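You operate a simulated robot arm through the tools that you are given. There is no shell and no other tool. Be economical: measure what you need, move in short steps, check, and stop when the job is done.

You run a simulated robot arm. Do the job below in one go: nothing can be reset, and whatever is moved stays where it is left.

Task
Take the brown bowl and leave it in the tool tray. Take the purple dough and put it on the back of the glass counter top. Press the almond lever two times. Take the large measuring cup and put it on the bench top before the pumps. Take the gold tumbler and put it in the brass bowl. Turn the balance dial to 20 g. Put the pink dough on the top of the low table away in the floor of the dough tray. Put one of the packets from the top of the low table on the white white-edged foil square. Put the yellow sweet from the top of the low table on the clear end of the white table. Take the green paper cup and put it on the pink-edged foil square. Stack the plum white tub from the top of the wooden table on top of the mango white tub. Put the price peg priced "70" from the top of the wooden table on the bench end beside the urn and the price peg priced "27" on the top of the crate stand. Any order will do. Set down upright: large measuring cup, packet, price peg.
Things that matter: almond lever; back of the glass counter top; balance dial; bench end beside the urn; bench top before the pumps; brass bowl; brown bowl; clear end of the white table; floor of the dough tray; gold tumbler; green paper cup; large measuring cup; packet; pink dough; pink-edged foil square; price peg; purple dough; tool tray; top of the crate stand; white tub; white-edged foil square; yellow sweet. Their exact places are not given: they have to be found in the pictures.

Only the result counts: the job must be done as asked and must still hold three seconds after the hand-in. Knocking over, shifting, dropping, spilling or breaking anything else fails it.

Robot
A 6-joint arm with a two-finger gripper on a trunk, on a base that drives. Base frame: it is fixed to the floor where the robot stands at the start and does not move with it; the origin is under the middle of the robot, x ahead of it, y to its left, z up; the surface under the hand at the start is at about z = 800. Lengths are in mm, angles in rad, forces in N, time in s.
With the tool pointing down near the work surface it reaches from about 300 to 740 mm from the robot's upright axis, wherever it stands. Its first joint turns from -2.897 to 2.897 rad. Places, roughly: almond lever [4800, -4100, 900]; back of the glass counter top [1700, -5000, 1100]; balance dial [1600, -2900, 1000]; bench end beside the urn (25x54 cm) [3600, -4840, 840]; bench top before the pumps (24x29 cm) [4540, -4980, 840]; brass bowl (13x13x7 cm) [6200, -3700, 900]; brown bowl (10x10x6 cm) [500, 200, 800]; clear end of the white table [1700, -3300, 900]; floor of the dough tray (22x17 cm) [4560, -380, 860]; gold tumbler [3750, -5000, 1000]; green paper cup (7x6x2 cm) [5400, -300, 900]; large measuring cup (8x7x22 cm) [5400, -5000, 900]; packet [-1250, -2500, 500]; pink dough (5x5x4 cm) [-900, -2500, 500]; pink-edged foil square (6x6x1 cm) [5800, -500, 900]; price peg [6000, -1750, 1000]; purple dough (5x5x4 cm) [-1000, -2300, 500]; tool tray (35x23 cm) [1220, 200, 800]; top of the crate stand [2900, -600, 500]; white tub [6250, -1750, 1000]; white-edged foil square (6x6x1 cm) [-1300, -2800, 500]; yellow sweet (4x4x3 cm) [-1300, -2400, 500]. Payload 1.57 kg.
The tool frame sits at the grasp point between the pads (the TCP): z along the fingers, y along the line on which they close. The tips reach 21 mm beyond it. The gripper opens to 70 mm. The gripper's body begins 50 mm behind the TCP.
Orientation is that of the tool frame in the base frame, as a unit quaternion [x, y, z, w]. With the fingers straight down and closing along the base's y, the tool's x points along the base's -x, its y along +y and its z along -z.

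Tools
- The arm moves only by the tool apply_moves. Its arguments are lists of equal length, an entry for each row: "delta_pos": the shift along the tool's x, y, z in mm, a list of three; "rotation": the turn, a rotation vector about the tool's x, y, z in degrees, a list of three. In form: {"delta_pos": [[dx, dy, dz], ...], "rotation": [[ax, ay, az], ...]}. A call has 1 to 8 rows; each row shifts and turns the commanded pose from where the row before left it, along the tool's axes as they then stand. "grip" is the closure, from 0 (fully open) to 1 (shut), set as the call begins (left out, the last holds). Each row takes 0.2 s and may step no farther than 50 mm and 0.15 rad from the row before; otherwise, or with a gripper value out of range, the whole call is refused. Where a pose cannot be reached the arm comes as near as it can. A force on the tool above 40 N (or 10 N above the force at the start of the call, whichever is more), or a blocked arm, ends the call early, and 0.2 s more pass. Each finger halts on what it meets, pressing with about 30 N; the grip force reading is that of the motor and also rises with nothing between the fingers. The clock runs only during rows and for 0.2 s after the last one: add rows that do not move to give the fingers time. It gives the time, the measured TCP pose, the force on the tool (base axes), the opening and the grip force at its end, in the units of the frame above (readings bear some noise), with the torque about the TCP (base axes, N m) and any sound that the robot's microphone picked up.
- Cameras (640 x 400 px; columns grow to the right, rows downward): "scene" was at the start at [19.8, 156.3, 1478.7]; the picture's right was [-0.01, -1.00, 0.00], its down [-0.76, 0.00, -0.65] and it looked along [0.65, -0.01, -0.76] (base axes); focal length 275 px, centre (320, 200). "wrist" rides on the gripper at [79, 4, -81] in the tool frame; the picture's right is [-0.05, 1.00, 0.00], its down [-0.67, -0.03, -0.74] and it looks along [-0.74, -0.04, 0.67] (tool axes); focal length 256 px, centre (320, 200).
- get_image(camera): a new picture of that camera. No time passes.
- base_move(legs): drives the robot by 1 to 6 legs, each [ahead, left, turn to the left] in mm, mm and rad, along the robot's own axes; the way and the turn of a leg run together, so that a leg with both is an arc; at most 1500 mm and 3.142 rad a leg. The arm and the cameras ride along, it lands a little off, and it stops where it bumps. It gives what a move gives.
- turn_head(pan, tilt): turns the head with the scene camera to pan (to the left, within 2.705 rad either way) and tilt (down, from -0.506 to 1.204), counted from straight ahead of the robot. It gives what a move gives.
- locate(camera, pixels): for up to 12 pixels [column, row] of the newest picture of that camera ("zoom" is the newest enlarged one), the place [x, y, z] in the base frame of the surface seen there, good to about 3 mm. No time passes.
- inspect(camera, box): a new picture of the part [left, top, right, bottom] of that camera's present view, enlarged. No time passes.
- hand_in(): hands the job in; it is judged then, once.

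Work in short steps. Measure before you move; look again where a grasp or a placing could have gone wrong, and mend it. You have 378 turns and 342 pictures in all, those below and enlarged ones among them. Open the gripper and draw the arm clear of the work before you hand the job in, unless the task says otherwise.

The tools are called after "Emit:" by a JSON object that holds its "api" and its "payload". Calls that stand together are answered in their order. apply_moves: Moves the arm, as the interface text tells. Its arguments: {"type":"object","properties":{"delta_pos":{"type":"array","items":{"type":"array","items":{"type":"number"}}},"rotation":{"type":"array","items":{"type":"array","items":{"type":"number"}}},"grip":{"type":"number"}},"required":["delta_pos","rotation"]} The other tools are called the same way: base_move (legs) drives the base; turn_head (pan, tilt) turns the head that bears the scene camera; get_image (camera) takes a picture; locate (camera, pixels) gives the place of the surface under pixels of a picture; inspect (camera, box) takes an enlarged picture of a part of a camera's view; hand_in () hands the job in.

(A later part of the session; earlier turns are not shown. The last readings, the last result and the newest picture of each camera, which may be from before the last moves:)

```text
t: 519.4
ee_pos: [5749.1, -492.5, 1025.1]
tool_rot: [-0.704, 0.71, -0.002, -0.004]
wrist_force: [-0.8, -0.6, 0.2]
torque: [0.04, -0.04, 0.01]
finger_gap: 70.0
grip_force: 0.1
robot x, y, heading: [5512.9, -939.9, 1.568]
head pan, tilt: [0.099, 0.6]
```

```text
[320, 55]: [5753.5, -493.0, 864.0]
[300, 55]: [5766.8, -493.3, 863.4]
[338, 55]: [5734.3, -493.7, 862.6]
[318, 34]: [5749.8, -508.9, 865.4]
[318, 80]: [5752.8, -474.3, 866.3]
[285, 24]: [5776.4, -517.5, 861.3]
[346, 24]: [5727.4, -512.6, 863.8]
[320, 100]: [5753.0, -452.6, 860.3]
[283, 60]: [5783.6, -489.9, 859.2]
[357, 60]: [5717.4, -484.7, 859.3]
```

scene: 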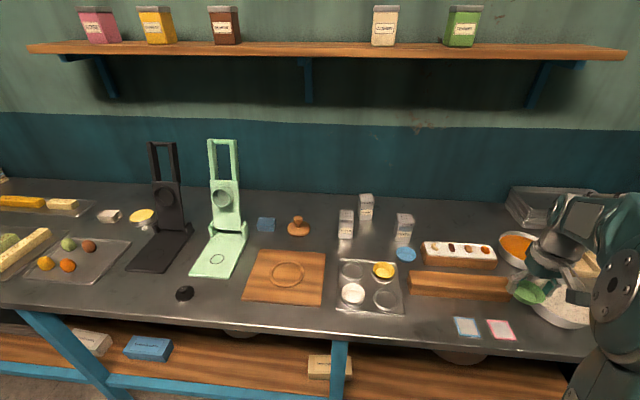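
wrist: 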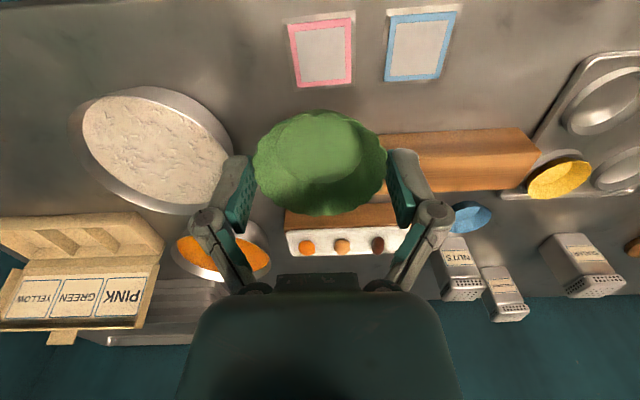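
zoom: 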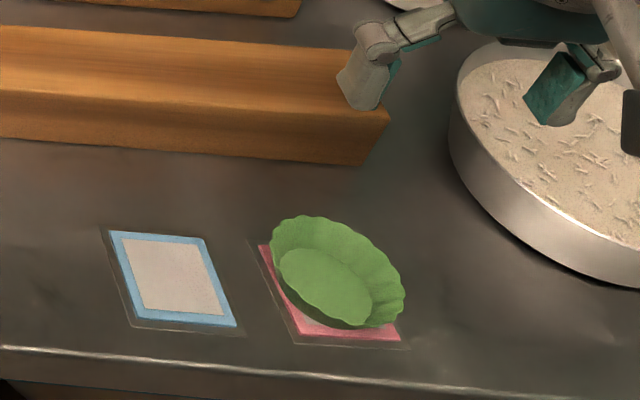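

Well centred. Next the peg "27": I raise, retract and drive back to the wooden table.

Emit:
{"api": "apply_moves", "payload": {"delta_pos": [[0, 0, -45], [0, 0, -45], [0, 45, 0], [0, 45, 0], [0, 45, 0], [30, 25, 0], [0, 0, 0]], "rotation": [[0, 0, 0], [0, 0, 0], [0, 0, 0], [0, 0, 0], [0, 0, 0], [0, 0, 0], [0, 0, 0]]}}

Emit:
{"api": "base_move", "payload": {"legs": [[-500, 0, 0], [0, 0, -1.571], [0, -330, 0]]}}

Emit:
{"api": "turn_head", "payload": {"pan": 0.2, "tilt": 0.75}}

Emit:
{"api": "get_image", "payload": {"camera": "scene"}}

Emit:
{"api": "get_image", "payload": {"camera": "wrist"}}

```text
t: 521.0
ee_pos: [5587.7, -519.7, 1117.4]
tool_rot: [-0.705, 0.71, -0.001, -0.004]
wrist_force: [-0.7, 0.2, 0.5]
torque: [-0.03, -0.01, -0.01]
finger_gap: 70.0
grip_force: 0.0
robot x, y, heading: [5512.6, -936.5, 1.572]
head pan, tilt: [0.099, 0.6]
```

```text
t: 529.5
ee_pos: [5920.9, -1827.7, 1116.3]
tool_rot: [0.013, 1.0, 0.0, -0.003]
wrist_force: [-0.1, 0.7, -0.4]
torque: [-0.03, 0.01, 0.0]
finger_gap: 70.1
grip_force: 0.0
robot x, y, heading: [5505.6, -1749.9, -0.02]
head pan, tilt: [0.099, 0.6]
```

```text
t: 530.2
ee_pos: [5919.9, -1828.6, 1116.2]
tool_rot: [0.012, 1.0, 0.001, -0.004]
wrist_force: [-1.1, 0.1, 0.1]
torque: [0.03, -0.01, 0.01]
finger_gap: 69.9
grip_force: 0.0
robot x, y, heading: [5502.7, -1745.7, -0.02]
head pan, tilt: [0.201, 0.75]
```

```text
138 pictures are left
```

scene: 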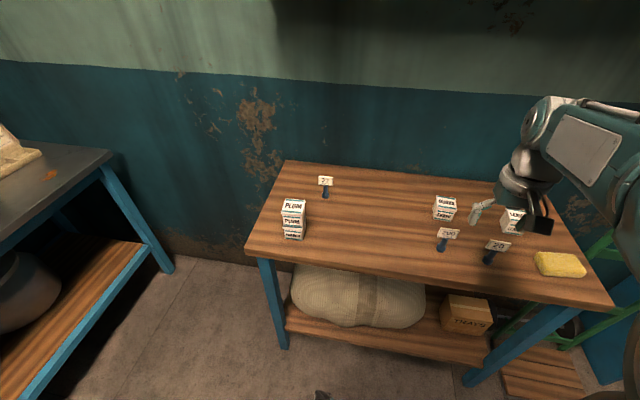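

```text
137 pictures are left
```

wrist: 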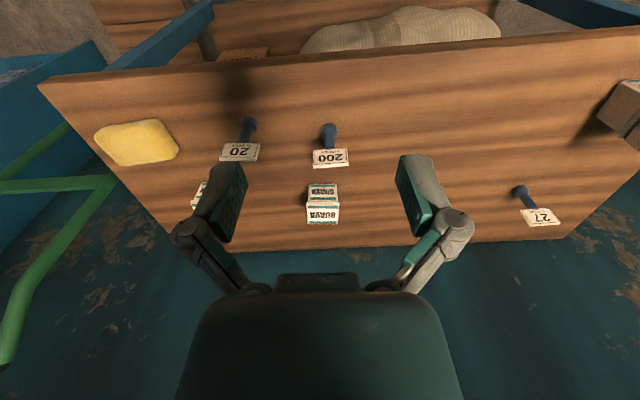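

Emit:
{"api": "inspect", "payload": {"camera": "scene", "box": [300, 160, 360, 210]}}

Emit:
{"api": "locate", "payload": {"camera": "zoom", "pixels": [[195, 190], [355, 190], [275, 175], [275, 260], [275, 320], [275, 390], [195, 270], [355, 265]]}}

Emit:
{"api": "base_move", "payload": {"legs": [[0, 0, 0.02], [70, 110, 0]]}}

```text
8.00 times, centred on (330, 185) of scene
```

zoom: 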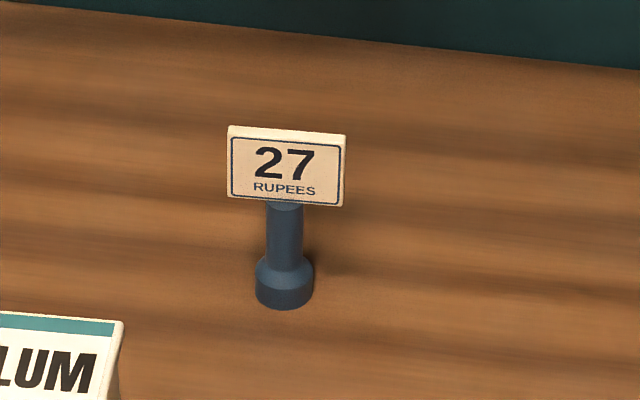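

```text
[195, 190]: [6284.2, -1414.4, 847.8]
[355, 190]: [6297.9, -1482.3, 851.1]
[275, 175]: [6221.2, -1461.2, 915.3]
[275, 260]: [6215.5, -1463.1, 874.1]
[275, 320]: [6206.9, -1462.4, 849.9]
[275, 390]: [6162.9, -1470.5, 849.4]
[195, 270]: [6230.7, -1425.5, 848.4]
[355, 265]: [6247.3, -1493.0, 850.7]
```

```text
t: 531.9
ee_pos: [5993.0, -1720.3, 1116.6]
tool_rot: [0.002, 1.0, 0.004, -0.003]
wrist_force: [0.2, 0.5, -0.5]
torque: [0.01, 0.01, 0.01]
finger_gap: 70.0
grip_force: 0.0
robot x, y, heading: [5577.1, -1640.9, 0.007]
head pan, tilt: [0.201, 0.75]
```

Emit:
{"api": "apply_moves", "payload": {"delta_pos": [[-28.4, 32.2, 0], [-28.4, 32.2, 0], [-28.4, 32.2, 0], [-28.4, 32.2, 0], [-28.4, 32.2, 0], [-28.4, 32.2, 0], [-28.4, 32.2, 0], [-28.4, 32.2, 0]], "rotation": [[0, 0, 0], [0, 0, 0], [0, 0, -8.1], [0, 0, 0], [0, 0, 0], [0, 0, 0], [0, 0, 0], [0, 0, 0]], "grip": 0.3}}

Emit:
{"api": "apply_moves", "payload": {"delta_pos": [[0, 0, 0], [0, 0, 0], [0, 0, 0], [0, 0, 0], [0, 0, 0], [0, 0, 0], [0, 0, 0], [0, 0, 0]], "rotation": [[0, 0, -8.1], [0, 0, -8.1], [0, 0, -8.1], [0, 0, -8.1], [0, 0, -8.1], [0, 0, -8.1], [0, 0, -8.1], [0, 0, -8.1]]}}

Emit:
{"api": "apply_moves", "payload": {"delta_pos": [[0, 0, 0], [0, 0, 0], [0, 0, 40], [0, 0, 30], [0, 0, 0]], "rotation": [[0, 0, -8.1], [0, 0, -8.1], [0, 0, 0], [0, 0, 0], [0, 0, 0]]}}

Emit:
{"api": "get_image", "payload": {"camera": "wrist"}}

```text
t: 533.7
ee_pos: [6196.8, -1434.9, 1115.9]
tool_rot: [-0.068, 0.998, -0.001, -0.003]
wrist_force: [-0.4, 0.8, -0.1]
torque: [-0.02, -0.02, -0.04]
finger_gap: 48.8
grip_force: 0.1
robot x, y, heading: [5575.9, -1636.8, -0.001]
head pan, tilt: [0.201, 0.75]
```

```text
t: 535.5
ee_pos: [6196.8, -1436.7, 1115.5]
tool_rot: [-0.593, 0.805, 0.002, -0.004]
wrist_force: [-0.2, -0.2, -0.4]
torque: [0.02, -0.01, 0.02]
finger_gap: 49.0
grip_force: 0.0
robot x, y, heading: [5576.9, -1639.1, 0.001]
head pan, tilt: [0.201, 0.75]
```

```text
t: 536.7
ee_pos: [6196.5, -1436.3, 1047.7]
tool_rot: [-0.7, 0.714, 0.003, -0.003]
wrist_force: [-0.2, 0.3, -0.2]
torque: [0.01, 0.02, 0.02]
finger_gap: 49.3
grip_force: 0.0
robot x, y, heading: [5576.0, -1640.6, 0.002]
head pan, tilt: [0.201, 0.75]
```

```text
135 pictures are left
```

wrist: 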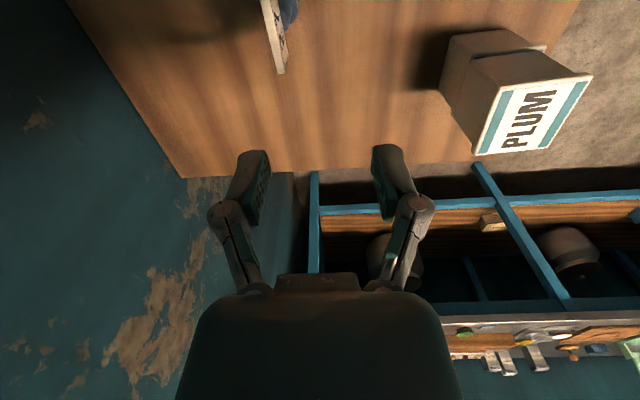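

Emit:
{"api": "apply_moves", "payload": {"delta_pos": [[26.5, -25, 0], [0, 0, 0]], "rotation": [[0, 0, 0], [0, 0, 0]]}}

Emit:
{"api": "get_image", "payload": {"camera": "wrist"}}

```text
t: 537.3
ee_pos: [6221.3, -1464.1, 1047.6]
tool_rot: [-0.699, 0.715, 0.002, -0.003]
wrist_force: [0.0, 0.7, -0.2]
torque: [-0.02, 0.03, 0.02]
finger_gap: 49.0
grip_force: 0.1
robot x, y, heading: [5571.0, -1637.8, 0.005]
head pan, tilt: [0.201, 0.75]
```

```text
134 pictures are left
```

wrist: 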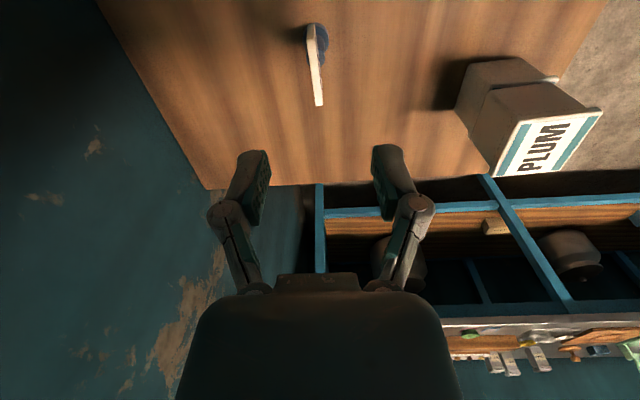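

Emit:
{"api": "inspect", "payload": {"camera": "wrist", "box": [280, 10, 360, 120]}}

Emit:
{"api": "locate", "payload": {"camera": "wrist", "pixels": [[310, 30], [312, 50], [316, 75], [318, 102], [314, 60], [317, 90], [322, 50], [323, 35]]}}

```text
3.64 times, centred on (320, 65) of wrist
```

zoom: 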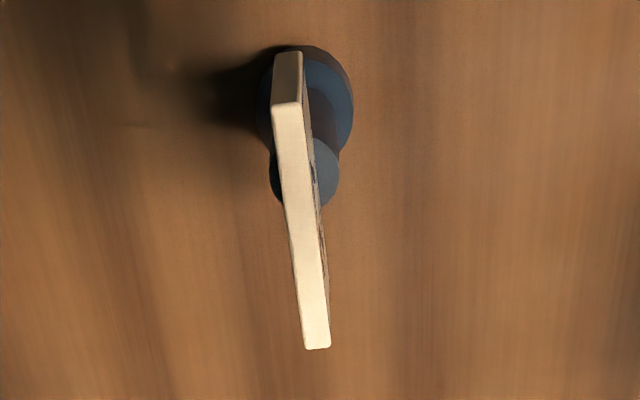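

```text
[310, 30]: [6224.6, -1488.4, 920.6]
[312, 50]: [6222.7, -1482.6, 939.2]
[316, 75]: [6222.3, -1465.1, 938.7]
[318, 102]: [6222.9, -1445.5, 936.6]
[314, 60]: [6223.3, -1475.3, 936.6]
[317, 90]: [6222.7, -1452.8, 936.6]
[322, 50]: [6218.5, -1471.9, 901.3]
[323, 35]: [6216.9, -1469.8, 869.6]
```

Plate at x≈6223, y centre -1466, top 938. I trim yaw 3°, descend to 924 and grip.

Emit:
{"api": "apply_moves", "payload": {"delta_pos": [[2, -1.7, 0], [0, 0, 45], [0, 0, 45], [0, 0, 33], [0, 0, 0]], "rotation": [[0, 0, -3.2], [0, 0, 0], [0, 0, 0], [0, 0, 0], [0, 0, 0]]}}

Emit:
{"api": "apply_moves", "payload": {"delta_pos": [[0, 0, 0], [0, 0, 0], [0, 0, 0]], "rotation": [[0, 0, 0], [0, 0, 0], [0, 0, 0]], "grip": 1}}

Emit:
{"api": "get_image", "payload": {"camera": "wrist"}}

```text
t: 538.5
ee_pos: [6219.8, -1465.7, 921.5]
tool_rot: [0.719, -0.695, -0.003, 0.002]
wrist_force: [-0.5, 1.0, 0.5]
torque: [-0.05, 0.02, -0.01]
finger_gap: 49.1
grip_force: 0.0
robot x, y, heading: [5576.4, -1639.6, 0.003]
head pan, tilt: [0.201, 0.75]
```

```text
t: 539.3
ee_pos: [6220.0, -1465.0, 923.6]
tool_rot: [0.719, -0.695, -0.002, 0.002]
wrist_force: [-1.4, 0.2, 8.0]
torque: [0.0, 0.0, 0.04]
finger_gap: 6.2
grip_force: 29.7
robot x, y, heading: [5574.7, -1641.5, 0.004]
head pan, tilt: [0.201, 0.75]
```

```text
132 pictures are left
```

wrist: 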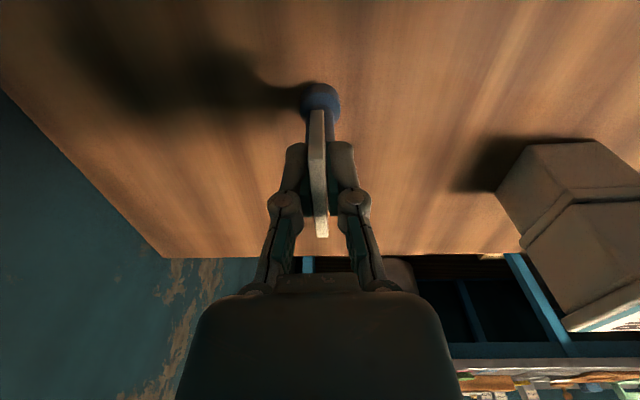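

Gripped. I lift 200 mm and retract.

Emit:
{"api": "apply_moves", "payload": {"delta_pos": [[0, 0, -40], [0, 0, -45], [0, 0, -45], [0, 0, -45], [0, 0, -45], [0, 45, 0], [0, 45, 0], [0, 45, 0]], "rotation": [[0, 0, 0], [0, 0, 0], [0, 0, 0], [0, 0, 0], [0, 0, 0], [0, 0, 0], [0, 0, 0], [0, 0, 0]]}}

Emit:
{"api": "apply_moves", "payload": {"delta_pos": [[0, 45, 0], [0, 45, 0], [0, 0, 0]], "rotation": [[0, 0, 0], [0, 0, 0], [0, 0, 0]]}}

Emit:
{"api": "get_image", "payload": {"camera": "scene"}}

```text
t: 541.1
ee_pos: [6087.8, -1468.7, 1142.4]
tool_rot: [0.72, -0.694, -0.002, 0.003]
wrist_force: [0.1, -0.3, -2.1]
torque: [0.0, 0.01, 0.03]
finger_gap: 6.2
grip_force: 29.6
robot x, y, heading: [5574.5, -1640.4, 0.006]
head pan, tilt: [0.201, 0.75]
```

```text
t: 541.9
ee_pos: [5997.6, -1472.0, 1144.7]
tool_rot: [0.719, -0.695, -0.003, 0.002]
wrist_force: [0.0, 0.1, -0.7]
torque: [0.03, -0.01, 0.0]
finger_gap: 6.1
grip_force: 29.7
robot x, y, heading: [5575.5, -1635.9, 0.003]
head pan, tilt: [0.201, 0.75]
```

```text
131 pictures are left
```

scene: 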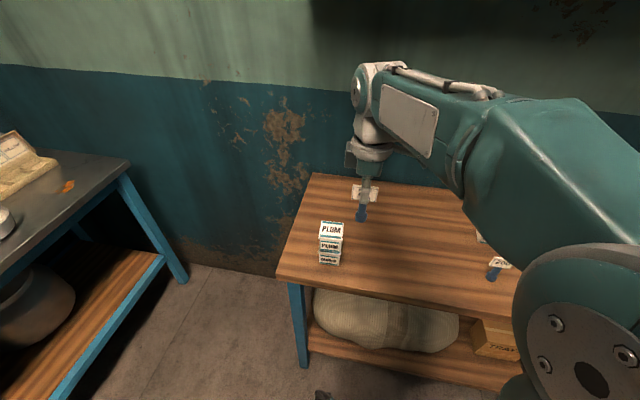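

Peg 27 held. I drive out of the room.

Emit:
{"api": "base_move", "payload": {"legs": [[-850, 0, 0], [0, 0, -1.574], [1500, 0, 0], [330, 0, 0], [0, 0, -1.571]]}}

```text
t: 562.6
ee_pos: [4332.5, -3614.0, 1144.2]
tool_rot: [0.681, 0.733, 0.003, 0.002]
wrist_force: [-0.2, 0.3, -1.1]
torque: [0.0, -0.01, -0.01]
finger_gap: 6.1
grip_force: 29.6
robot x, y, heading: [4748.0, -3434.4, -3.104]
head pan, tilt: [0.201, 0.75]
```

Emit:
{"api": "base_move", "payload": {"legs": [[0, 0, -0.038], [1250, 0, 0], [1200, 0, 0], [0, 0, -1.571]]}}

```text
t: 578.9
ee_pos: [2121.8, -3016.9, 1143.6]
tool_rot: [1.0, 0.021, 0.0, 0.003]
wrist_force: [0.2, -0.2, -1.0]
torque: [-0.01, 0.04, 0.01]
finger_gap: 5.8
grip_force: 29.7
robot x, y, heading: [2293.6, -3436.9, 1.582]
head pan, tilt: [0.201, 0.75]
```

Emit:
{"api": "base_move", "payload": {"legs": [[0, 0, -0.011], [1400, 0, 0], [1350, 0, 0], [0, 0, -1.571]]}}

Emit:
{"api": "turn_head", "payload": {"pan": 0.1, "tilt": 0.75}}

Emit:
{"api": "get_image", "payload": {"camera": "scene"}}

```text
t: 596.5
ee_pos: [2733.9, -464.5, 1143.6]
tool_rot: [0.722, -0.691, -0.001, 0.004]
wrist_force: [0.4, 0.3, -0.3]
torque: [-0.04, -0.03, 0.01]
finger_gap: 6.0
grip_force: 30.0
robot x, y, heading: [2313.2, -644.2, 0.011]
head pan, tilt: [0.201, 0.75]
```

```text
t: 597.2
ee_pos: [2733.6, -467.2, 1144.4]
tool_rot: [0.723, -0.69, -0.002, 0.003]
wrist_force: [0.0, 0.4, -0.2]
torque: [-0.01, 0.0, 0.0]
finger_gap: 6.0
grip_force: 29.8
robot x, y, heading: [2313.4, -638.1, 0.01]
head pan, tilt: [0.099, 0.75]
```

```text
130 pictures are left
```

scene: 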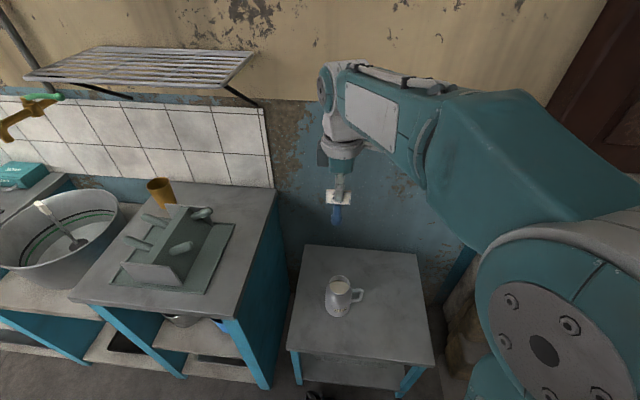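

The stand with the milk jug is below the arm. I measure its top.

Emit:
{"api": "locate", "payload": {"camera": "scene", "pixels": [[305, 250], [415, 260], [430, 360], [290, 345], [395, 290], [385, 330], [330, 310], [360, 295], [400, 310], [370, 265], [345, 290]]}}

```text
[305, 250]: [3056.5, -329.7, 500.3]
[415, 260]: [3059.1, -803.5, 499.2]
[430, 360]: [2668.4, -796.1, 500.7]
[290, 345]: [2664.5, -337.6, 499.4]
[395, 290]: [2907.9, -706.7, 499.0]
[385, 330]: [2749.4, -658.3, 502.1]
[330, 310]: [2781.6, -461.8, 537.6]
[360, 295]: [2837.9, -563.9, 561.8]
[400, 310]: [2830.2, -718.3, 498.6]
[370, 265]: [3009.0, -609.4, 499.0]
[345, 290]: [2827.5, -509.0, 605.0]
```

Stand top z 500, clear at (2830,-690). I move over it and descend.

Emit:
{"api": "apply_moves", "payload": {"delta_pos": [[45.4, -17.1, 0], [45.4, -17.1, 0], [45.4, -17.1, 0], [45.4, -17.1, 0], [45.4, -17.1, 0], [0, 0, 48], [0, 0, 48], [0, 0, 48]], "rotation": [[0, 0, 0], [0, 0, 0], [0, 0, 0], [0, 0, 0], [0, 0, 0], [0, 0, 0], [0, 0, 0], [0, 0, 0]]}}

Emit:
{"api": "apply_moves", "payload": {"delta_pos": [[0, 0, 48], [0, 0, 48], [0, 0, 48], [0, 0, 48], [0, 0, 48], [0, 0, 48], [0, 0, 48], [0, 0, 35]], "rotation": [[0, 0, 0], [0, 0, 0], [0, 0, 0], [0, 0, 0], [0, 0, 0], [0, 0, 0], [0, 0, 0], [0, 0, 0]]}}

Emit:
{"api": "get_image", "payload": {"camera": "scene"}}

Emit:
{"api": "get_image", "payload": {"camera": "wrist"}}

```text
t: 599.0
ee_pos: [2827.8, -692.2, 997.9]
tool_rot: [0.723, -0.69, -0.002, 0.002]
wrist_force: [0.1, -0.6, 0.3]
torque: [-0.02, -0.03, -0.01]
finger_gap: 6.1
grip_force: 29.7
robot x, y, heading: [2314.6, -641.1, 0.008]
head pan, tilt: [0.099, 0.75]
```

```text
t: 600.8
ee_pos: [2825.9, -690.9, 629.1]
tool_rot: [0.723, -0.691, -0.001, 0.002]
wrist_force: [-1.4, 0.6, 0.0]
torque: [0.0, -0.01, 0.04]
finger_gap: 5.8
grip_force: 30.3
robot x, y, heading: [2316.0, -635.4, 0.014]
head pan, tilt: [0.099, 0.75]
```

```text
129 pictures are left
```

scene: 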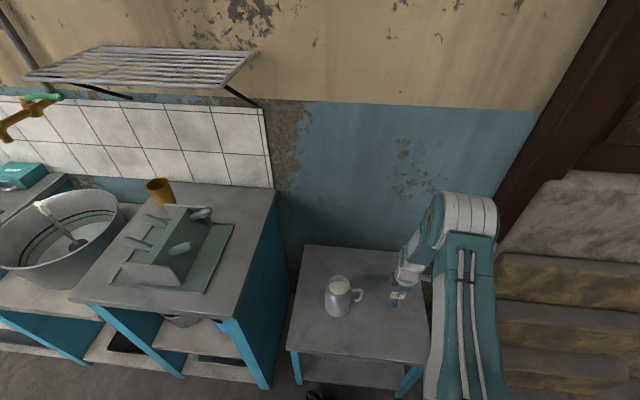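

```text
128 pictures are left
```

wrist: 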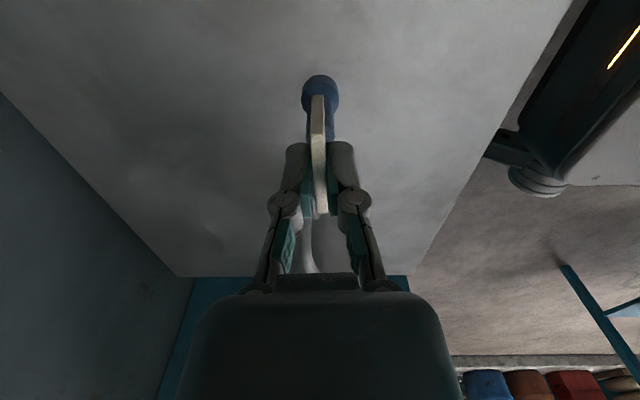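

The peg seems to have shifted slightly in the grip; I inspect it.

Emit:
{"api": "inspect", "payload": {"camera": "wrist", "box": [260, 60, 380, 230]}}

Emit:
{"api": "inspect", "payload": {"camera": "scene", "box": [360, 240, 440, 330]}}

Emit:
{"api": "locate", "payload": {"camera": "wrist", "pixels": [[319, 82], [318, 100], [318, 130], [319, 160], [320, 205], [320, 95]]}}

```text
2.35 times, centred on (320, 145) of wrist
```

zoom: 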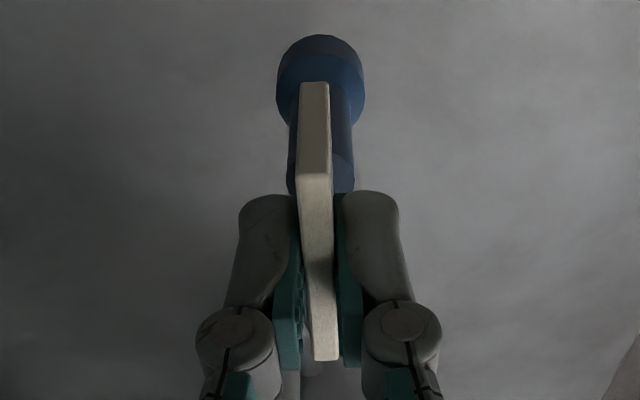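

```text
4.44 times, centred on (400, 285) of scene
```

zoom: 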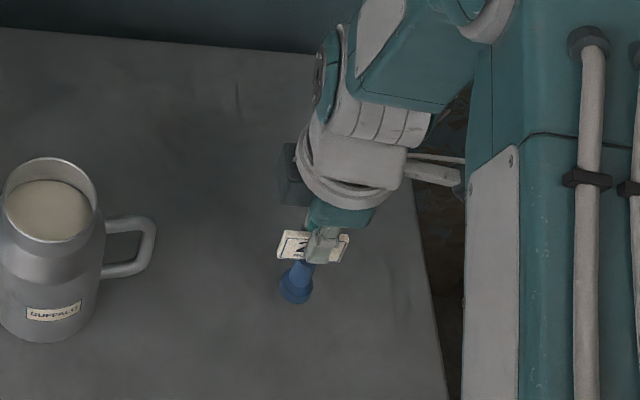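

```text
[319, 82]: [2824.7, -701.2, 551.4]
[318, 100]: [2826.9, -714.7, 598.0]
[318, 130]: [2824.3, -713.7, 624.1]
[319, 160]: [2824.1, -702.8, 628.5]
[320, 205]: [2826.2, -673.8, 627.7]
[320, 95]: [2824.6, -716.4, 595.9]
```

The peg slid ~15 mm down in the grip but is upright; its bottom is now at ~537. I lower carefully until contact.

Emit:
{"api": "apply_moves", "payload": {"delta_pos": [[0, 0, 15], [0, 0, 12], [0, 0, 4], [0, 0, 2], [0, 0, 2], [0, 0, 0]], "rotation": [[0, 0, 0], [0, 0, 0], [0, 0, 0], [0, 0, 0], [0, 0, 0], [0, 0, 0]]}}

Emit:
{"api": "locate", "payload": {"camera": "wrist", "pixels": [[318, 130], [319, 160], [320, 205], [319, 82]]}}

Emit:
{"api": "inspect", "payload": {"camera": "scene", "box": [360, 240, 440, 330]}}

```text
t: 602.2
ee_pos: [2824.8, -691.6, 594.9]
tool_rot: [0.723, -0.691, -0.002, 0.002]
wrist_force: [0.2, -0.1, -1.0]
torque: [-0.02, 0.0, -0.01]
finger_gap: 5.8
grip_force: 30.2
robot x, y, heading: [2311.4, -636.1, 0.014]
head pan, tilt: [0.099, 0.75]
```

```text
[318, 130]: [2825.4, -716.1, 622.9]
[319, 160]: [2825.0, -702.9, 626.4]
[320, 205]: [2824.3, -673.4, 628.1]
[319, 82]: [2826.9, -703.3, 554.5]
```

```text
4.44 times, centred on (400, 285) of scene
```

zoom: 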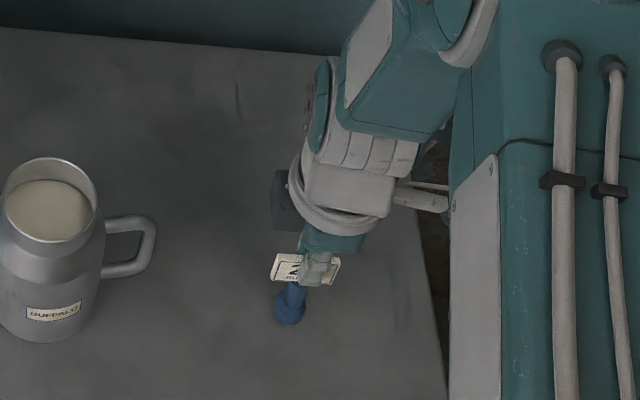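

Emit:
{"api": "apply_moves", "payload": {"delta_pos": [[0, 0, 1.5], [0, 0, 1.5], [0, 0, 0]], "rotation": [[0, 0, 0], [0, 0, 0], [0, 0, 0]]}}

Emit:
{"api": "get_image", "payload": {"camera": "wrist"}}

Emit:
{"api": "locate", "payload": {"camera": "wrist", "pixels": [[319, 160], [320, 190], [320, 205], [319, 82], [312, 85]]}}

```text
t: 603.0
ee_pos: [2825.4, -691.9, 590.9]
tool_rot: [0.723, -0.691, -0.003, 0.003]
wrist_force: [-0.1, 0.5, -0.1]
torque: [-0.02, -0.01, 0.01]
finger_gap: 6.1
grip_force: 30.0
robot x, y, heading: [2313.9, -635.3, 0.01]
head pan, tilt: [0.099, 0.75]
```

```text
124 pictures are left
```

wrist: 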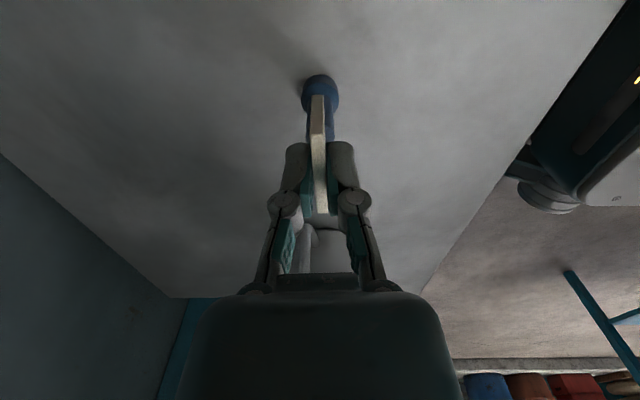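

```text
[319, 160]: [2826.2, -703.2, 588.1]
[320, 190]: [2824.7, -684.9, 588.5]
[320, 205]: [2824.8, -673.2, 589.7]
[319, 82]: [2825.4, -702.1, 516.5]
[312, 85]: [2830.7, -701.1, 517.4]
```

The plate top (589) already matches a standing peg (500+90). I make one more small step, then release.

Emit:
{"api": "apply_moves", "payload": {"delta_pos": [[0, 0, 1.5], [0, 0, 0]], "rotation": [[0, 0, 0], [0, 0, 0]]}}

```text
t: 603.6
ee_pos: [2826.0, -690.8, 588.6]
tool_rot: [0.723, -0.691, -0.002, 0.003]
wrist_force: [-0.5, -0.3, -1.0]
torque: [-0.05, -0.02, 0.01]
finger_gap: 5.9
grip_force: 30.0
robot x, y, heading: [2314.0, -638.0, 0.014]
head pan, tilt: [0.099, 0.75]
```

Emit:
{"api": "apply_moves", "payload": {"delta_pos": [[0, 0, 1.5], [0, 0, 1], [0, 0, 0]], "rotation": [[0, 0, 0], [0, 0, 0], [0, 0, 0]]}}

```text
t: 604.4
ee_pos: [2826.7, -692.6, 587.6]
tool_rot: [0.723, -0.691, -0.002, 0.001]
wrist_force: [-4.1, 0.1, 32.2]
torque: [0.04, 0.13, 0.02]
finger_gap: 5.9
grip_force: 30.0
robot x, y, heading: [2314.9, -636.8, 0.009]
head pan, tilt: [0.099, 0.75]
```

Contact (32 N). I ease 2 mm up, open and rise.

Emit:
{"api": "apply_moves", "payload": {"delta_pos": [[0, 0, -1.8], [0, 0, 0]], "rotation": [[0, 0, 0], [0, 0, 0]]}}

Emit:
{"api": "apply_moves", "payload": {"delta_pos": [[0, 0, 0], [0, 0, 0], [0, 0, 0], [0, 0, -30], [0, 0, -45], [0, 0, -45], [0, 0, -45], [0, 0, 0]], "rotation": [[0, 0, 0], [0, 0, 0], [0, 0, 0], [0, 0, 0], [0, 0, 0], [0, 0, 0], [0, 0, 0], [0, 0, 0]], "grip": 0.4}}

Emit:
{"api": "inspect", "payload": {"camera": "scene", "box": [320, 240, 440, 350]}}

```text
t: 605.0
ee_pos: [2825.0, -691.4, 588.3]
tool_rot: [0.723, -0.691, -0.003, 0.003]
wrist_force: [1.9, -0.3, 5.5]
torque: [-0.08, -0.18, 0.03]
finger_gap: 6.0
grip_force: 29.9
robot x, y, heading: [2309.1, -635.0, 0.012]
head pan, tilt: [0.099, 0.75]
```

```text
t: 606.8
ee_pos: [2824.8, -689.9, 756.6]
tool_rot: [0.723, -0.691, -0.002, 0.003]
wrist_force: [0.4, 0.7, -0.3]
torque: [-0.01, -0.02, -0.06]
finger_gap: 41.8
grip_force: 0.0
robot x, y, heading: [2310.7, -642.3, 0.01]
head pan, tilt: [0.099, 0.75]
```

```text
3.64 times, centred on (380, 295) of scene
```

zoom: 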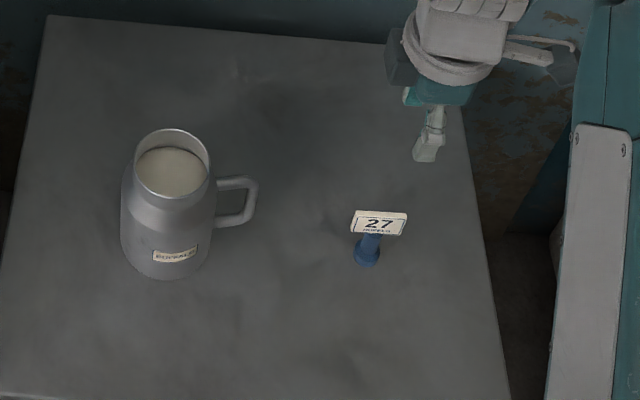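

Peg 27 stands upright. I raise the arm, restore the wrist yaw.

Emit:
{"api": "apply_moves", "payload": {"delta_pos": [[0, 0, -48], [0, 0, -48], [0, 0, -48], [0, 0, -48], [0, 0, -48], [0, 0, -48], [0, 0, -48], [0, 0, -48]], "rotation": [[0, 0, 0], [0, 0, 0], [0, 0, 0], [0, 0, 0], [0, 0, 0], [0, 0, 8.0], [0, 0, 8.1], [0, 0, 8.1]]}}

Emit:
{"api": "apply_moves", "payload": {"delta_pos": [[0, 0, 0], [0, 0, 0], [0, 0, 0], [0, 0, 0], [0, 0, 0], [0, 0, 0], [0, 0, 0], [0, 0, 0]], "rotation": [[0, 0, 8.1], [0, 0, 8.1], [0, 0, 8.1], [0, 0, 8.1], [0, 0, 8.1], [0, 0, 8.1], [0, 0, 8.1], [0, 0, 8.1]], "grip": 0}}

Emit:
{"api": "base_move", "payload": {"legs": [[0, 0, 1.56], [0, 0, 1.57], [1500, 0, 0], [1500, 0, 0], [260, 0, 0], [0, 0, 1.571]]}}

```text
t: 608.6
ee_pos: [2829.3, -690.1, 1140.7]
tool_rot: [-0.561, 0.828, 0.002, -0.003]
wrist_force: [-0.1, 0.3, -0.3]
torque: [-0.03, -0.01, 0.05]
finger_gap: 42.3
grip_force: 0.1
robot x, y, heading: [2313.1, -635.1, 0.018]
head pan, tilt: [0.099, 0.75]
```

```text
t: 610.4
ee_pos: [2829.4, -691.4, 1138.7]
tool_rot: [-0.03, 1.0, -0.001, -0.004]
wrist_force: [0.5, 0.0, 0.0]
torque: [-0.02, -0.03, -0.02]
finger_gap: 69.8
grip_force: 0.0
robot x, y, heading: [2314.7, -639.2, 0.013]
head pan, tilt: [0.099, 0.75]
```

```text
t: 637.7
ee_pos: [-1007.8, -1133.4, 1139.0]
tool_rot: [0.701, 0.714, 0.002, -0.002]
wrist_force: [-0.1, 0.7, 0.0]
torque: [0.01, 0.01, -0.04]
finger_gap: 70.0
grip_force: 0.2
robot x, y, heading: [-933.7, -621.2, -1.606]
head pan, tilt: [0.099, 0.75]
```

Emit:
{"api": "base_move", "payload": {"legs": [[0, 0, 0.035], [1160, 0, 0]]}}

Emit:
{"api": "turn_head", "payload": {"pan": 0.0, "tilt": 0.9}}

Emit:
{"api": "get_image", "payload": {"camera": "scene"}}

Emit:
{"api": "get_image", "payload": {"camera": "wrist"}}

```text
t: 644.0
ee_pos: [-972.2, -2303.7, 1138.8]
tool_rot: [0.683, 0.73, 0.002, -0.002]
wrist_force: [-0.1, 1.5, -0.6]
torque: [-0.02, -0.02, -0.04]
finger_gap: 69.8
grip_force: 0.0
robot x, y, heading: [-920.6, -1786.2, -1.555]
head pan, tilt: [0.099, 0.75]
```

```text
t: 644.7
ee_pos: [-971.5, -2304.0, 1137.8]
tool_rot: [0.683, 0.731, 0.002, -0.002]
wrist_force: [0.6, -0.3, -0.3]
torque: [-0.01, 0.0, 0.01]
finger_gap: 70.1
grip_force: 0.1
robot x, y, heading: [-921.6, -1791.3, -1.556]
head pan, tilt: [0.0, 0.901]
```

```text
122 pictures are left
```

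scene: 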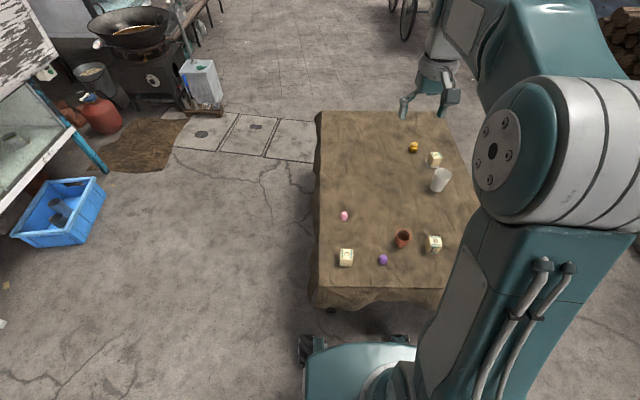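

```text
121 pictures are left
```

wrist: 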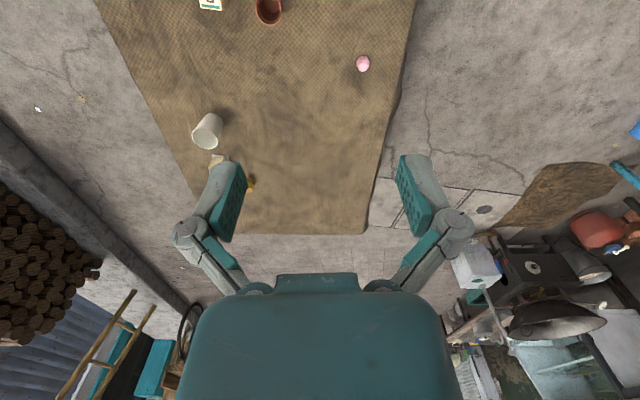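

I measure the purple dough, its neighbours, and the pink dough.

Emit:
{"api": "inspect", "payload": {"camera": "scene", "box": [320, 195, 460, 295]}}

Emit:
{"api": "locate", "payload": {"camera": "zoom", "pixels": [[288, 255], [272, 262], [303, 262], [287, 245], [287, 275], [110, 85], [95, 88], [125, 88], [110, 75], [378, 180], [120, 240], [520, 215]]}}

```text
4.00 times, centred on (390, 245) of scene
```

zoom: 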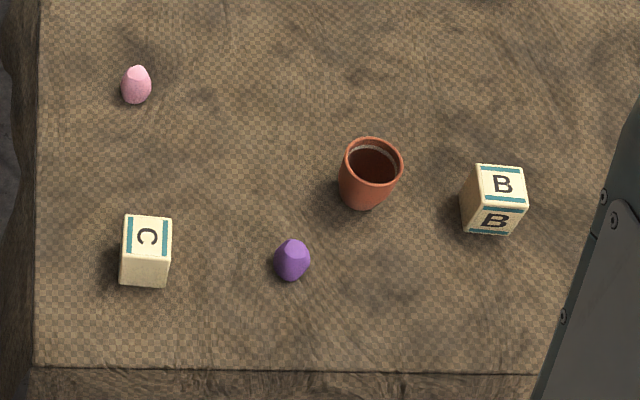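

```text
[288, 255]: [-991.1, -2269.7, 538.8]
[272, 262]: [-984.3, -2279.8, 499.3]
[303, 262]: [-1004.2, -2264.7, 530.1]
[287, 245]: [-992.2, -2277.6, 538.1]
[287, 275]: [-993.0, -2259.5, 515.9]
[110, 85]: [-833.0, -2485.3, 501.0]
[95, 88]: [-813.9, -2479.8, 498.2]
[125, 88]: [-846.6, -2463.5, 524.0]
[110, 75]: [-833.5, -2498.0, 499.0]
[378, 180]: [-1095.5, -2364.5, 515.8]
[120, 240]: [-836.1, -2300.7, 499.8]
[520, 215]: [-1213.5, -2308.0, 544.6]
```

Purple dough: centre ≈ (-993,-2273), about 40 mm, top 540. I move above it and descend.

Emit:
{"api": "apply_moves", "payload": {"delta_pos": [[30.4, -19.5, 0], [0, 0, 49], [0, 0, 49], [0, 0, 49], [0, 0, 49], [0, 0, 49], [0, 0, 49], [0, 0, 49]], "rotation": [[0, 0, 0], [0, 0, 0], [0, 0, 0], [0, 0, 0], [0, 0, 0], [0, 0, 0], [0, 0, 0], [0, 0, 0]]}}

Emit:
{"api": "apply_moves", "payload": {"delta_pos": [[0, 0, 49], [0, 0, 49], [0, 0, 49], [0, 0, 0]], "rotation": [[0, 0, 0], [0, 0, 0], [0, 0, 0], [0, 0, 0]]}}

Emit:
{"api": "get_image", "payload": {"camera": "wrist"}}

```text
t: 646.5
ee_pos: [-995.7, -2270.7, 797.0]
tool_rot: [0.684, 0.73, 0.002, -0.002]
wrist_force: [0.3, 0.3, 0.3]
torque: [-0.03, 0.01, 0.04]
finger_gap: 70.0
grip_force: 0.0
robot x, y, heading: [-922.4, -1786.8, -1.553]
head pan, tilt: [0.0, 0.901]
```

```text
t: 647.5
ee_pos: [-996.4, -2272.1, 648.4]
tool_rot: [0.684, 0.73, 0.002, -0.002]
wrist_force: [-0.2, 0.2, -0.3]
torque: [0.02, 0.02, -0.03]
finger_gap: 69.8
grip_force: 0.0
robot x, y, heading: [-919.7, -1785.6, -1.555]
head pan, tilt: [0.0, 0.901]
```

```text
119 pictures are left
```

wrist: 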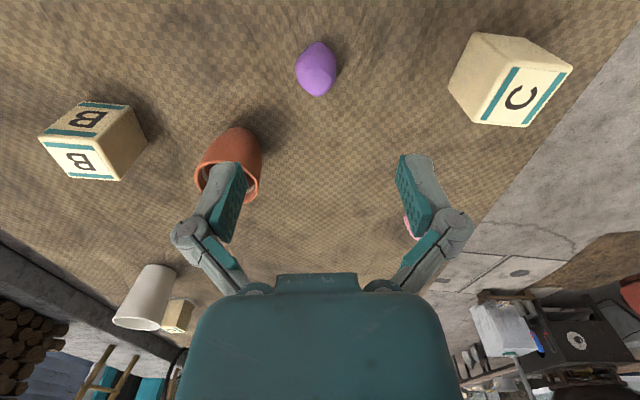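

Emit:
{"api": "locate", "payload": {"camera": "wrist", "pixels": [[297, 72], [335, 70], [316, 44], [316, 94], [317, 80], [317, 60], [257, 160], [225, 130], [455, 85]]}}

```text
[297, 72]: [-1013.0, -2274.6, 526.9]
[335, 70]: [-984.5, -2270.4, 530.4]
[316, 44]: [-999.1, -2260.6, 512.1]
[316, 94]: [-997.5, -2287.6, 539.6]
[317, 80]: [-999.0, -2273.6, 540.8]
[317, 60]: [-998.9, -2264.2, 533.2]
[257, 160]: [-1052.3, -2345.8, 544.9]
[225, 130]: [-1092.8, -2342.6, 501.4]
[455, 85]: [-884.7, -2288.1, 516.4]
```

Centre (-998,-2275). I descend to z 525 and grip.

Emit:
{"api": "apply_moves", "payload": {"delta_pos": [[-3, -2, 40], [0, 0, 40], [0, 0, 40], [0, 0, 4], [0, 0, 0]], "rotation": [[0, 0, 0], [0, 0, 0], [0, 0, 0], [0, 0, 0], [0, 0, 0]]}}

Emit:
{"api": "apply_moves", "payload": {"delta_pos": [[0, 0, 0], [0, 0, 0], [0, 0, 0]], "rotation": [[0, 0, 0], [0, 0, 0], [0, 0, 0]], "grip": 1}}

Emit:
{"api": "apply_moves", "payload": {"delta_pos": [[0, 0, -30], [0, 0, -49], [0, 0, -49], [0, 0, -49], [0, 0, -49], [0, 0, -49], [0, 0, -49], [0, 0, -49]], "rotation": [[0, 0, 0], [0, 0, 0], [0, 0, 0], [0, 0, 0], [0, 0, 0], [0, 0, 0], [0, 0, 0], [0, 0, 0]]}}

Emit:
{"api": "get_image", "payload": {"camera": "wrist"}}

```text
t: 648.7
ee_pos: [-995.0, -2274.3, 525.4]
tool_rot: [0.683, 0.73, 0.002, -0.002]
wrist_force: [0.1, -0.3, 0.3]
torque: [0.0, 0.01, 0.02]
finger_gap: 70.0
grip_force: 0.1
robot x, y, heading: [-920.6, -1789.5, -1.556]
head pan, tilt: [0.0, 0.901]
```

```text
t: 649.5
ee_pos: [-995.3, -2274.5, 524.9]
tool_rot: [0.683, 0.731, 0.002, -0.002]
wrist_force: [-0.2, -1.3, 6.3]
torque: [-0.02, 0.04, 0.01]
finger_gap: 32.5
grip_force: 29.9
robot x, y, heading: [-924.4, -1785.7, -1.557]
head pan, tilt: [0.0, 0.901]
```

```text
t: 651.3
ee_pos: [-996.8, -2278.0, 898.2]
tool_rot: [0.683, 0.73, 0.004, -0.003]
wrist_force: [0.4, -0.4, -0.3]
torque: [0.02, 0.01, -0.01]
finger_gap: 32.8
grip_force: 29.9
robot x, y, heading: [-919.3, -1787.2, -1.557]
head pan, tilt: [0.0, 0.901]
```

```text
118 pictures are left
```

wrist: 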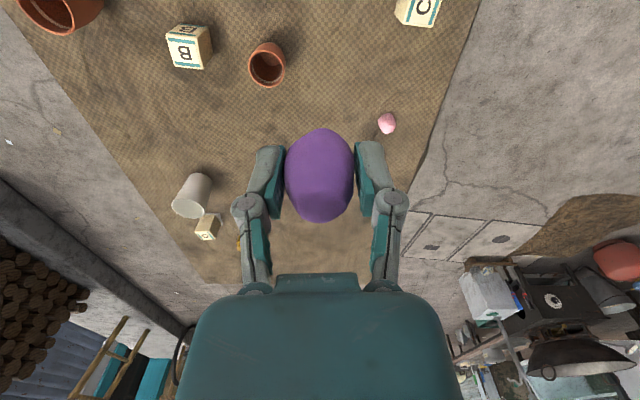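

Held. I raise it to about 1240 for travel, as the counter top is ~1110 high.

Emit:
{"api": "apply_moves", "payload": {"delta_pos": [[0, 0, -49], [0, 0, -49], [0, 0, -49], [0, 0, -49], [0, 0, -49], [0, 0, -49], [0, 0, -49]], "rotation": [[0, 0, 0], [0, 0, 0], [0, 0, 0], [0, 0, 0], [0, 0, 0], [0, 0, 0], [0, 0, 0]]}}

Emit:
{"api": "base_move", "payload": {"legs": [[-1180, 0, 0], [0, 0, 1.557], [1500, 0, 0], [1500, 0, 0], [220, 0, 0]]}}

```text
t: 652.9
ee_pos: [-997.7, -2277.0, 1241.2]
tool_rot: [0.684, 0.73, 0.003, -0.002]
wrist_force: [-0.7, -0.7, 0.6]
torque: [0.03, -0.02, 0.01]
finger_gap: 32.3
grip_force: 30.1
robot x, y, heading: [-919.5, -1787.9, -1.559]
head pan, tilt: [0.0, 0.901]
```

```text
t: 678.0
ee_pos: [2761.9, -712.4, 1239.4]
tool_rot: [-0.017, 1.0, 0.0, -0.004]
wrist_force: [-0.1, 0.0, 0.0]
torque: [0.0, -0.01, 0.0]
finger_gap: 32.3
grip_force: 29.6
robot x, y, heading: [2277.6, -621.3, -0.017]
head pan, tilt: [0.0, 0.901]
```

Emit:
{"api": "base_move", "payload": {"legs": [[0, 0, -1.554], [1500, 0, 0], [1500, 0, 0], [1150, 0, 0]]}}

Emit:
{"api": "turn_head", "payload": {"pan": -1.3, "tilt": 0.5}}

Emit:
{"api": "get_image", "payload": {"camera": "scene"}}

```text
t: 701.6
ee_pos: [2103.4, -5236.9, 1240.8]
tool_rot: [0.701, 0.713, 0.003, -0.001]
wrist_force: [0.3, 0.0, -0.5]
torque: [0.06, -0.01, 0.0]
finger_gap: 32.1
grip_force: 30.2
robot x, y, heading: [2202.1, -4754.6, -1.608]
head pan, tilt: [0.0, 0.901]
```

```text
t: 703.1
ee_pos: [2104.1, -5235.9, 1241.9]
tool_rot: [0.702, 0.712, 0.002, -0.003]
wrist_force: [-0.1, -0.2, -0.2]
torque: [-0.03, -0.01, 0.01]
finger_gap: 32.0
grip_force: 30.3
robot x, y, heading: [2202.9, -4752.3, -1.608]
head pan, tilt: [-1.3, 0.499]
```

```text
117 pictures are left
```

scene: 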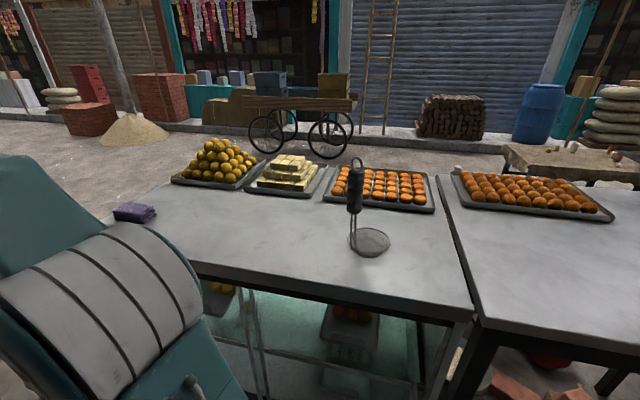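

Emit:
{"api": "locate", "payload": {"camera": "scene", "pixels": [[470, 310], [440, 270], [300, 250], [250, 240], [370, 245], [200, 250], [320, 220], [250, 210], [135, 212], [355, 165], [300, 285], [185, 265]]}}

```text
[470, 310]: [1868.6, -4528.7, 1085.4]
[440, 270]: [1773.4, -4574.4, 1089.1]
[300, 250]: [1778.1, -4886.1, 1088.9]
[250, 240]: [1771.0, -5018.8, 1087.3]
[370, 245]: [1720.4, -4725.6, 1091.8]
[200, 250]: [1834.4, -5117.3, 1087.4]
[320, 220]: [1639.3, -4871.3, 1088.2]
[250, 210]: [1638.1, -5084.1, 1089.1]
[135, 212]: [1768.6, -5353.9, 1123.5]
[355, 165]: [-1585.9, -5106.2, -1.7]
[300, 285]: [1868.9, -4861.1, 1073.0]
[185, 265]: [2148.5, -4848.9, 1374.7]
```

Counter top z 1088, back edge x 1868; the strainer stands at (1720,-4725). I go 320 mm further, then turn to face the counter.

Emit:
{"api": "base_move", "payload": {"legs": [[320, 0, 0], [0, 0, -1.534]]}}

Emit:
{"api": "turn_head", "payload": {"pan": 0.0, "tilt": 0.7}}

Emit:
{"api": "get_image", "payload": {"camera": "scene"}}

Emit:
{"api": "get_image", "payload": {"camera": "wrist"}}

```text
t: 708.9
ee_pos: [1704.8, -4996.8, 1239.7]
tool_rot: [0.999, 0.036, 0.003, 0.0]
wrist_force: [-0.5, 0.7, -0.1]
torque: [0.01, 0.01, -0.01]
finger_gap: 32.4
grip_force: 29.9
robot x, y, heading: [2193.4, -5070.6, -3.116]
head pan, tilt: [-1.3, 0.499]
```

```text
t: 710.4
ee_pos: [1705.3, -4998.2, 1240.4]
tool_rot: [0.999, 0.035, 0.004, 0.0]
wrist_force: [0.0, -0.8, -0.9]
torque: [-0.01, 0.02, 0.02]
finger_gap: 32.3
grip_force: 30.3
robot x, y, heading: [2194.0, -5071.7, -3.123]
head pan, tilt: [0.0, 0.7]
```

```text
116 pictures are left
```

scene: 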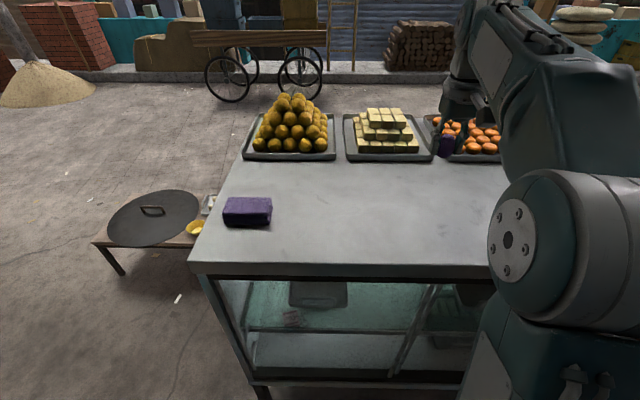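

```text
115 pictures are left
```

wrist: 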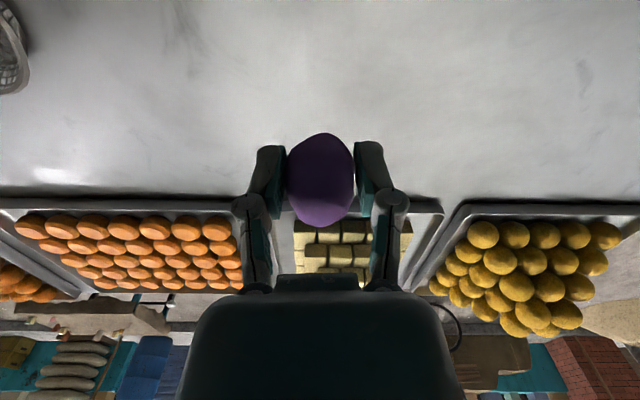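

Counter back is clear here. I pull back 45 mm and lower to ~1120.

Emit:
{"api": "apply_moves", "payload": {"delta_pos": [[45, 0, 0], [0, 0, 45], [0, 0, 45], [0, 0, 30], [0, 0, 3], [0, 0, 0]], "rotation": [[0, 0, 0], [0, 0, 0], [0, 0, 0], [0, 0, 0], [0, 0, 0], [0, 0, 0]]}}

Emit:
{"api": "get_image", "payload": {"camera": "wrist"}}

```text
t: 711.8
ee_pos: [1750.0, -4994.5, 1118.8]
tool_rot: [0.999, 0.036, 0.003, 0.0]
wrist_force: [0.0, 0.2, 0.1]
torque: [0.01, -0.04, 0.0]
finger_gap: 32.5
grip_force: 30.5
robot x, y, heading: [2196.8, -5071.3, -3.119]
head pan, tilt: [0.0, 0.7]
```

```text
114 pictures are left
```

wrist: 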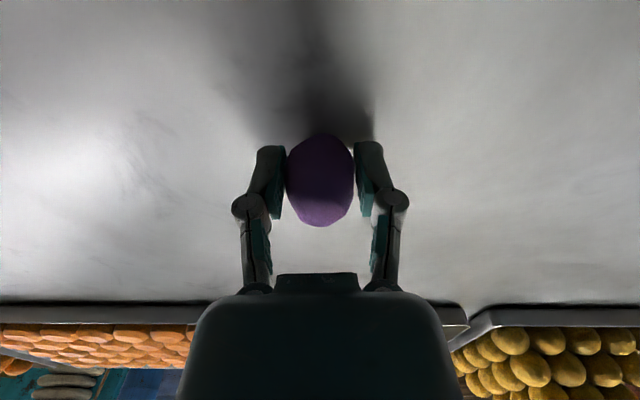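

Emit:
{"api": "apply_moves", "payload": {"delta_pos": [[0, 0, 2], [0, 0, 2], [0, 0, 1], [0, 0, 0]], "rotation": [[0, 0, 0], [0, 0, 0], [0, 0, 0], [0, 0, 0]]}}

```text
t: 712.8
ee_pos: [1750.6, -4994.6, 1114.3]
tool_rot: [0.999, 0.037, 0.001, -0.001]
wrist_force: [0.2, 1.6, 21.5]
torque: [0.03, 0.02, -0.02]
finger_gap: 32.3
grip_force: 30.1
robot x, y, heading: [2188.5, -5071.2, -3.121]
head pan, tilt: [0.0, 0.7]
```

Contact (21 N). I ease, release and rise.

Emit:
{"api": "apply_moves", "payload": {"delta_pos": [[0, 0, -1], [0, 0, 0]], "rotation": [[0, 0, 0], [0, 0, 0]]}}

Emit:
{"api": "apply_moves", "payload": {"delta_pos": [[0, 0, 0], [0, 0, 0], [0, 0, 0], [0, 0, -40], [0, 0, -45], [0, 0, -45], [0, 0, 0]], "rotation": [[0, 0, 0], [0, 0, 0], [0, 0, 0], [0, 0, 0], [0, 0, 0], [0, 0, 0], [0, 0, 0]], "grip": 0.1}}

Emit:
{"api": "get_image", "payload": {"camera": "wrist"}}

```text
t: 713.4
ee_pos: [1750.3, -4993.6, 1114.8]
tool_rot: [0.999, 0.036, 0.003, 0.0]
wrist_force: [-3.6, 1.8, 19.9]
torque: [0.03, 0.15, -0.03]
finger_gap: 32.3
grip_force: 30.1
robot x, y, heading: [2193.0, -5068.1, -3.117]
head pan, tilt: [0.0, 0.7]
```

```text
t: 715.0
ee_pos: [1747.0, -4994.4, 1247.3]
tool_rot: [0.999, 0.036, 0.004, 0.0]
wrist_force: [-0.9, -1.3, 0.1]
torque: [0.01, 0.01, 0.02]
finger_gap: 63.2
grip_force: 0.1
robot x, y, heading: [2195.3, -5071.7, -3.118]
head pan, tilt: [0.0, 0.7]
```

```text
113 pictures are left
```

wrist: 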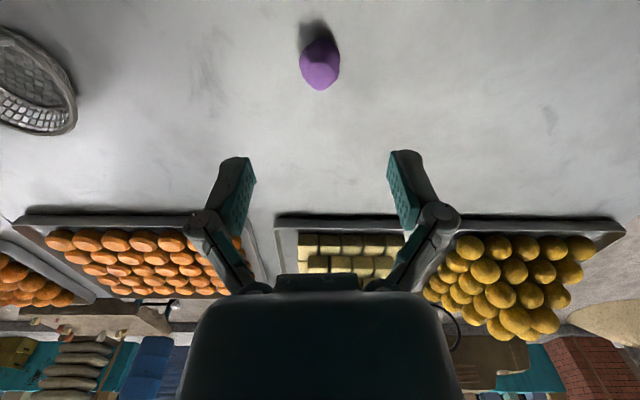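

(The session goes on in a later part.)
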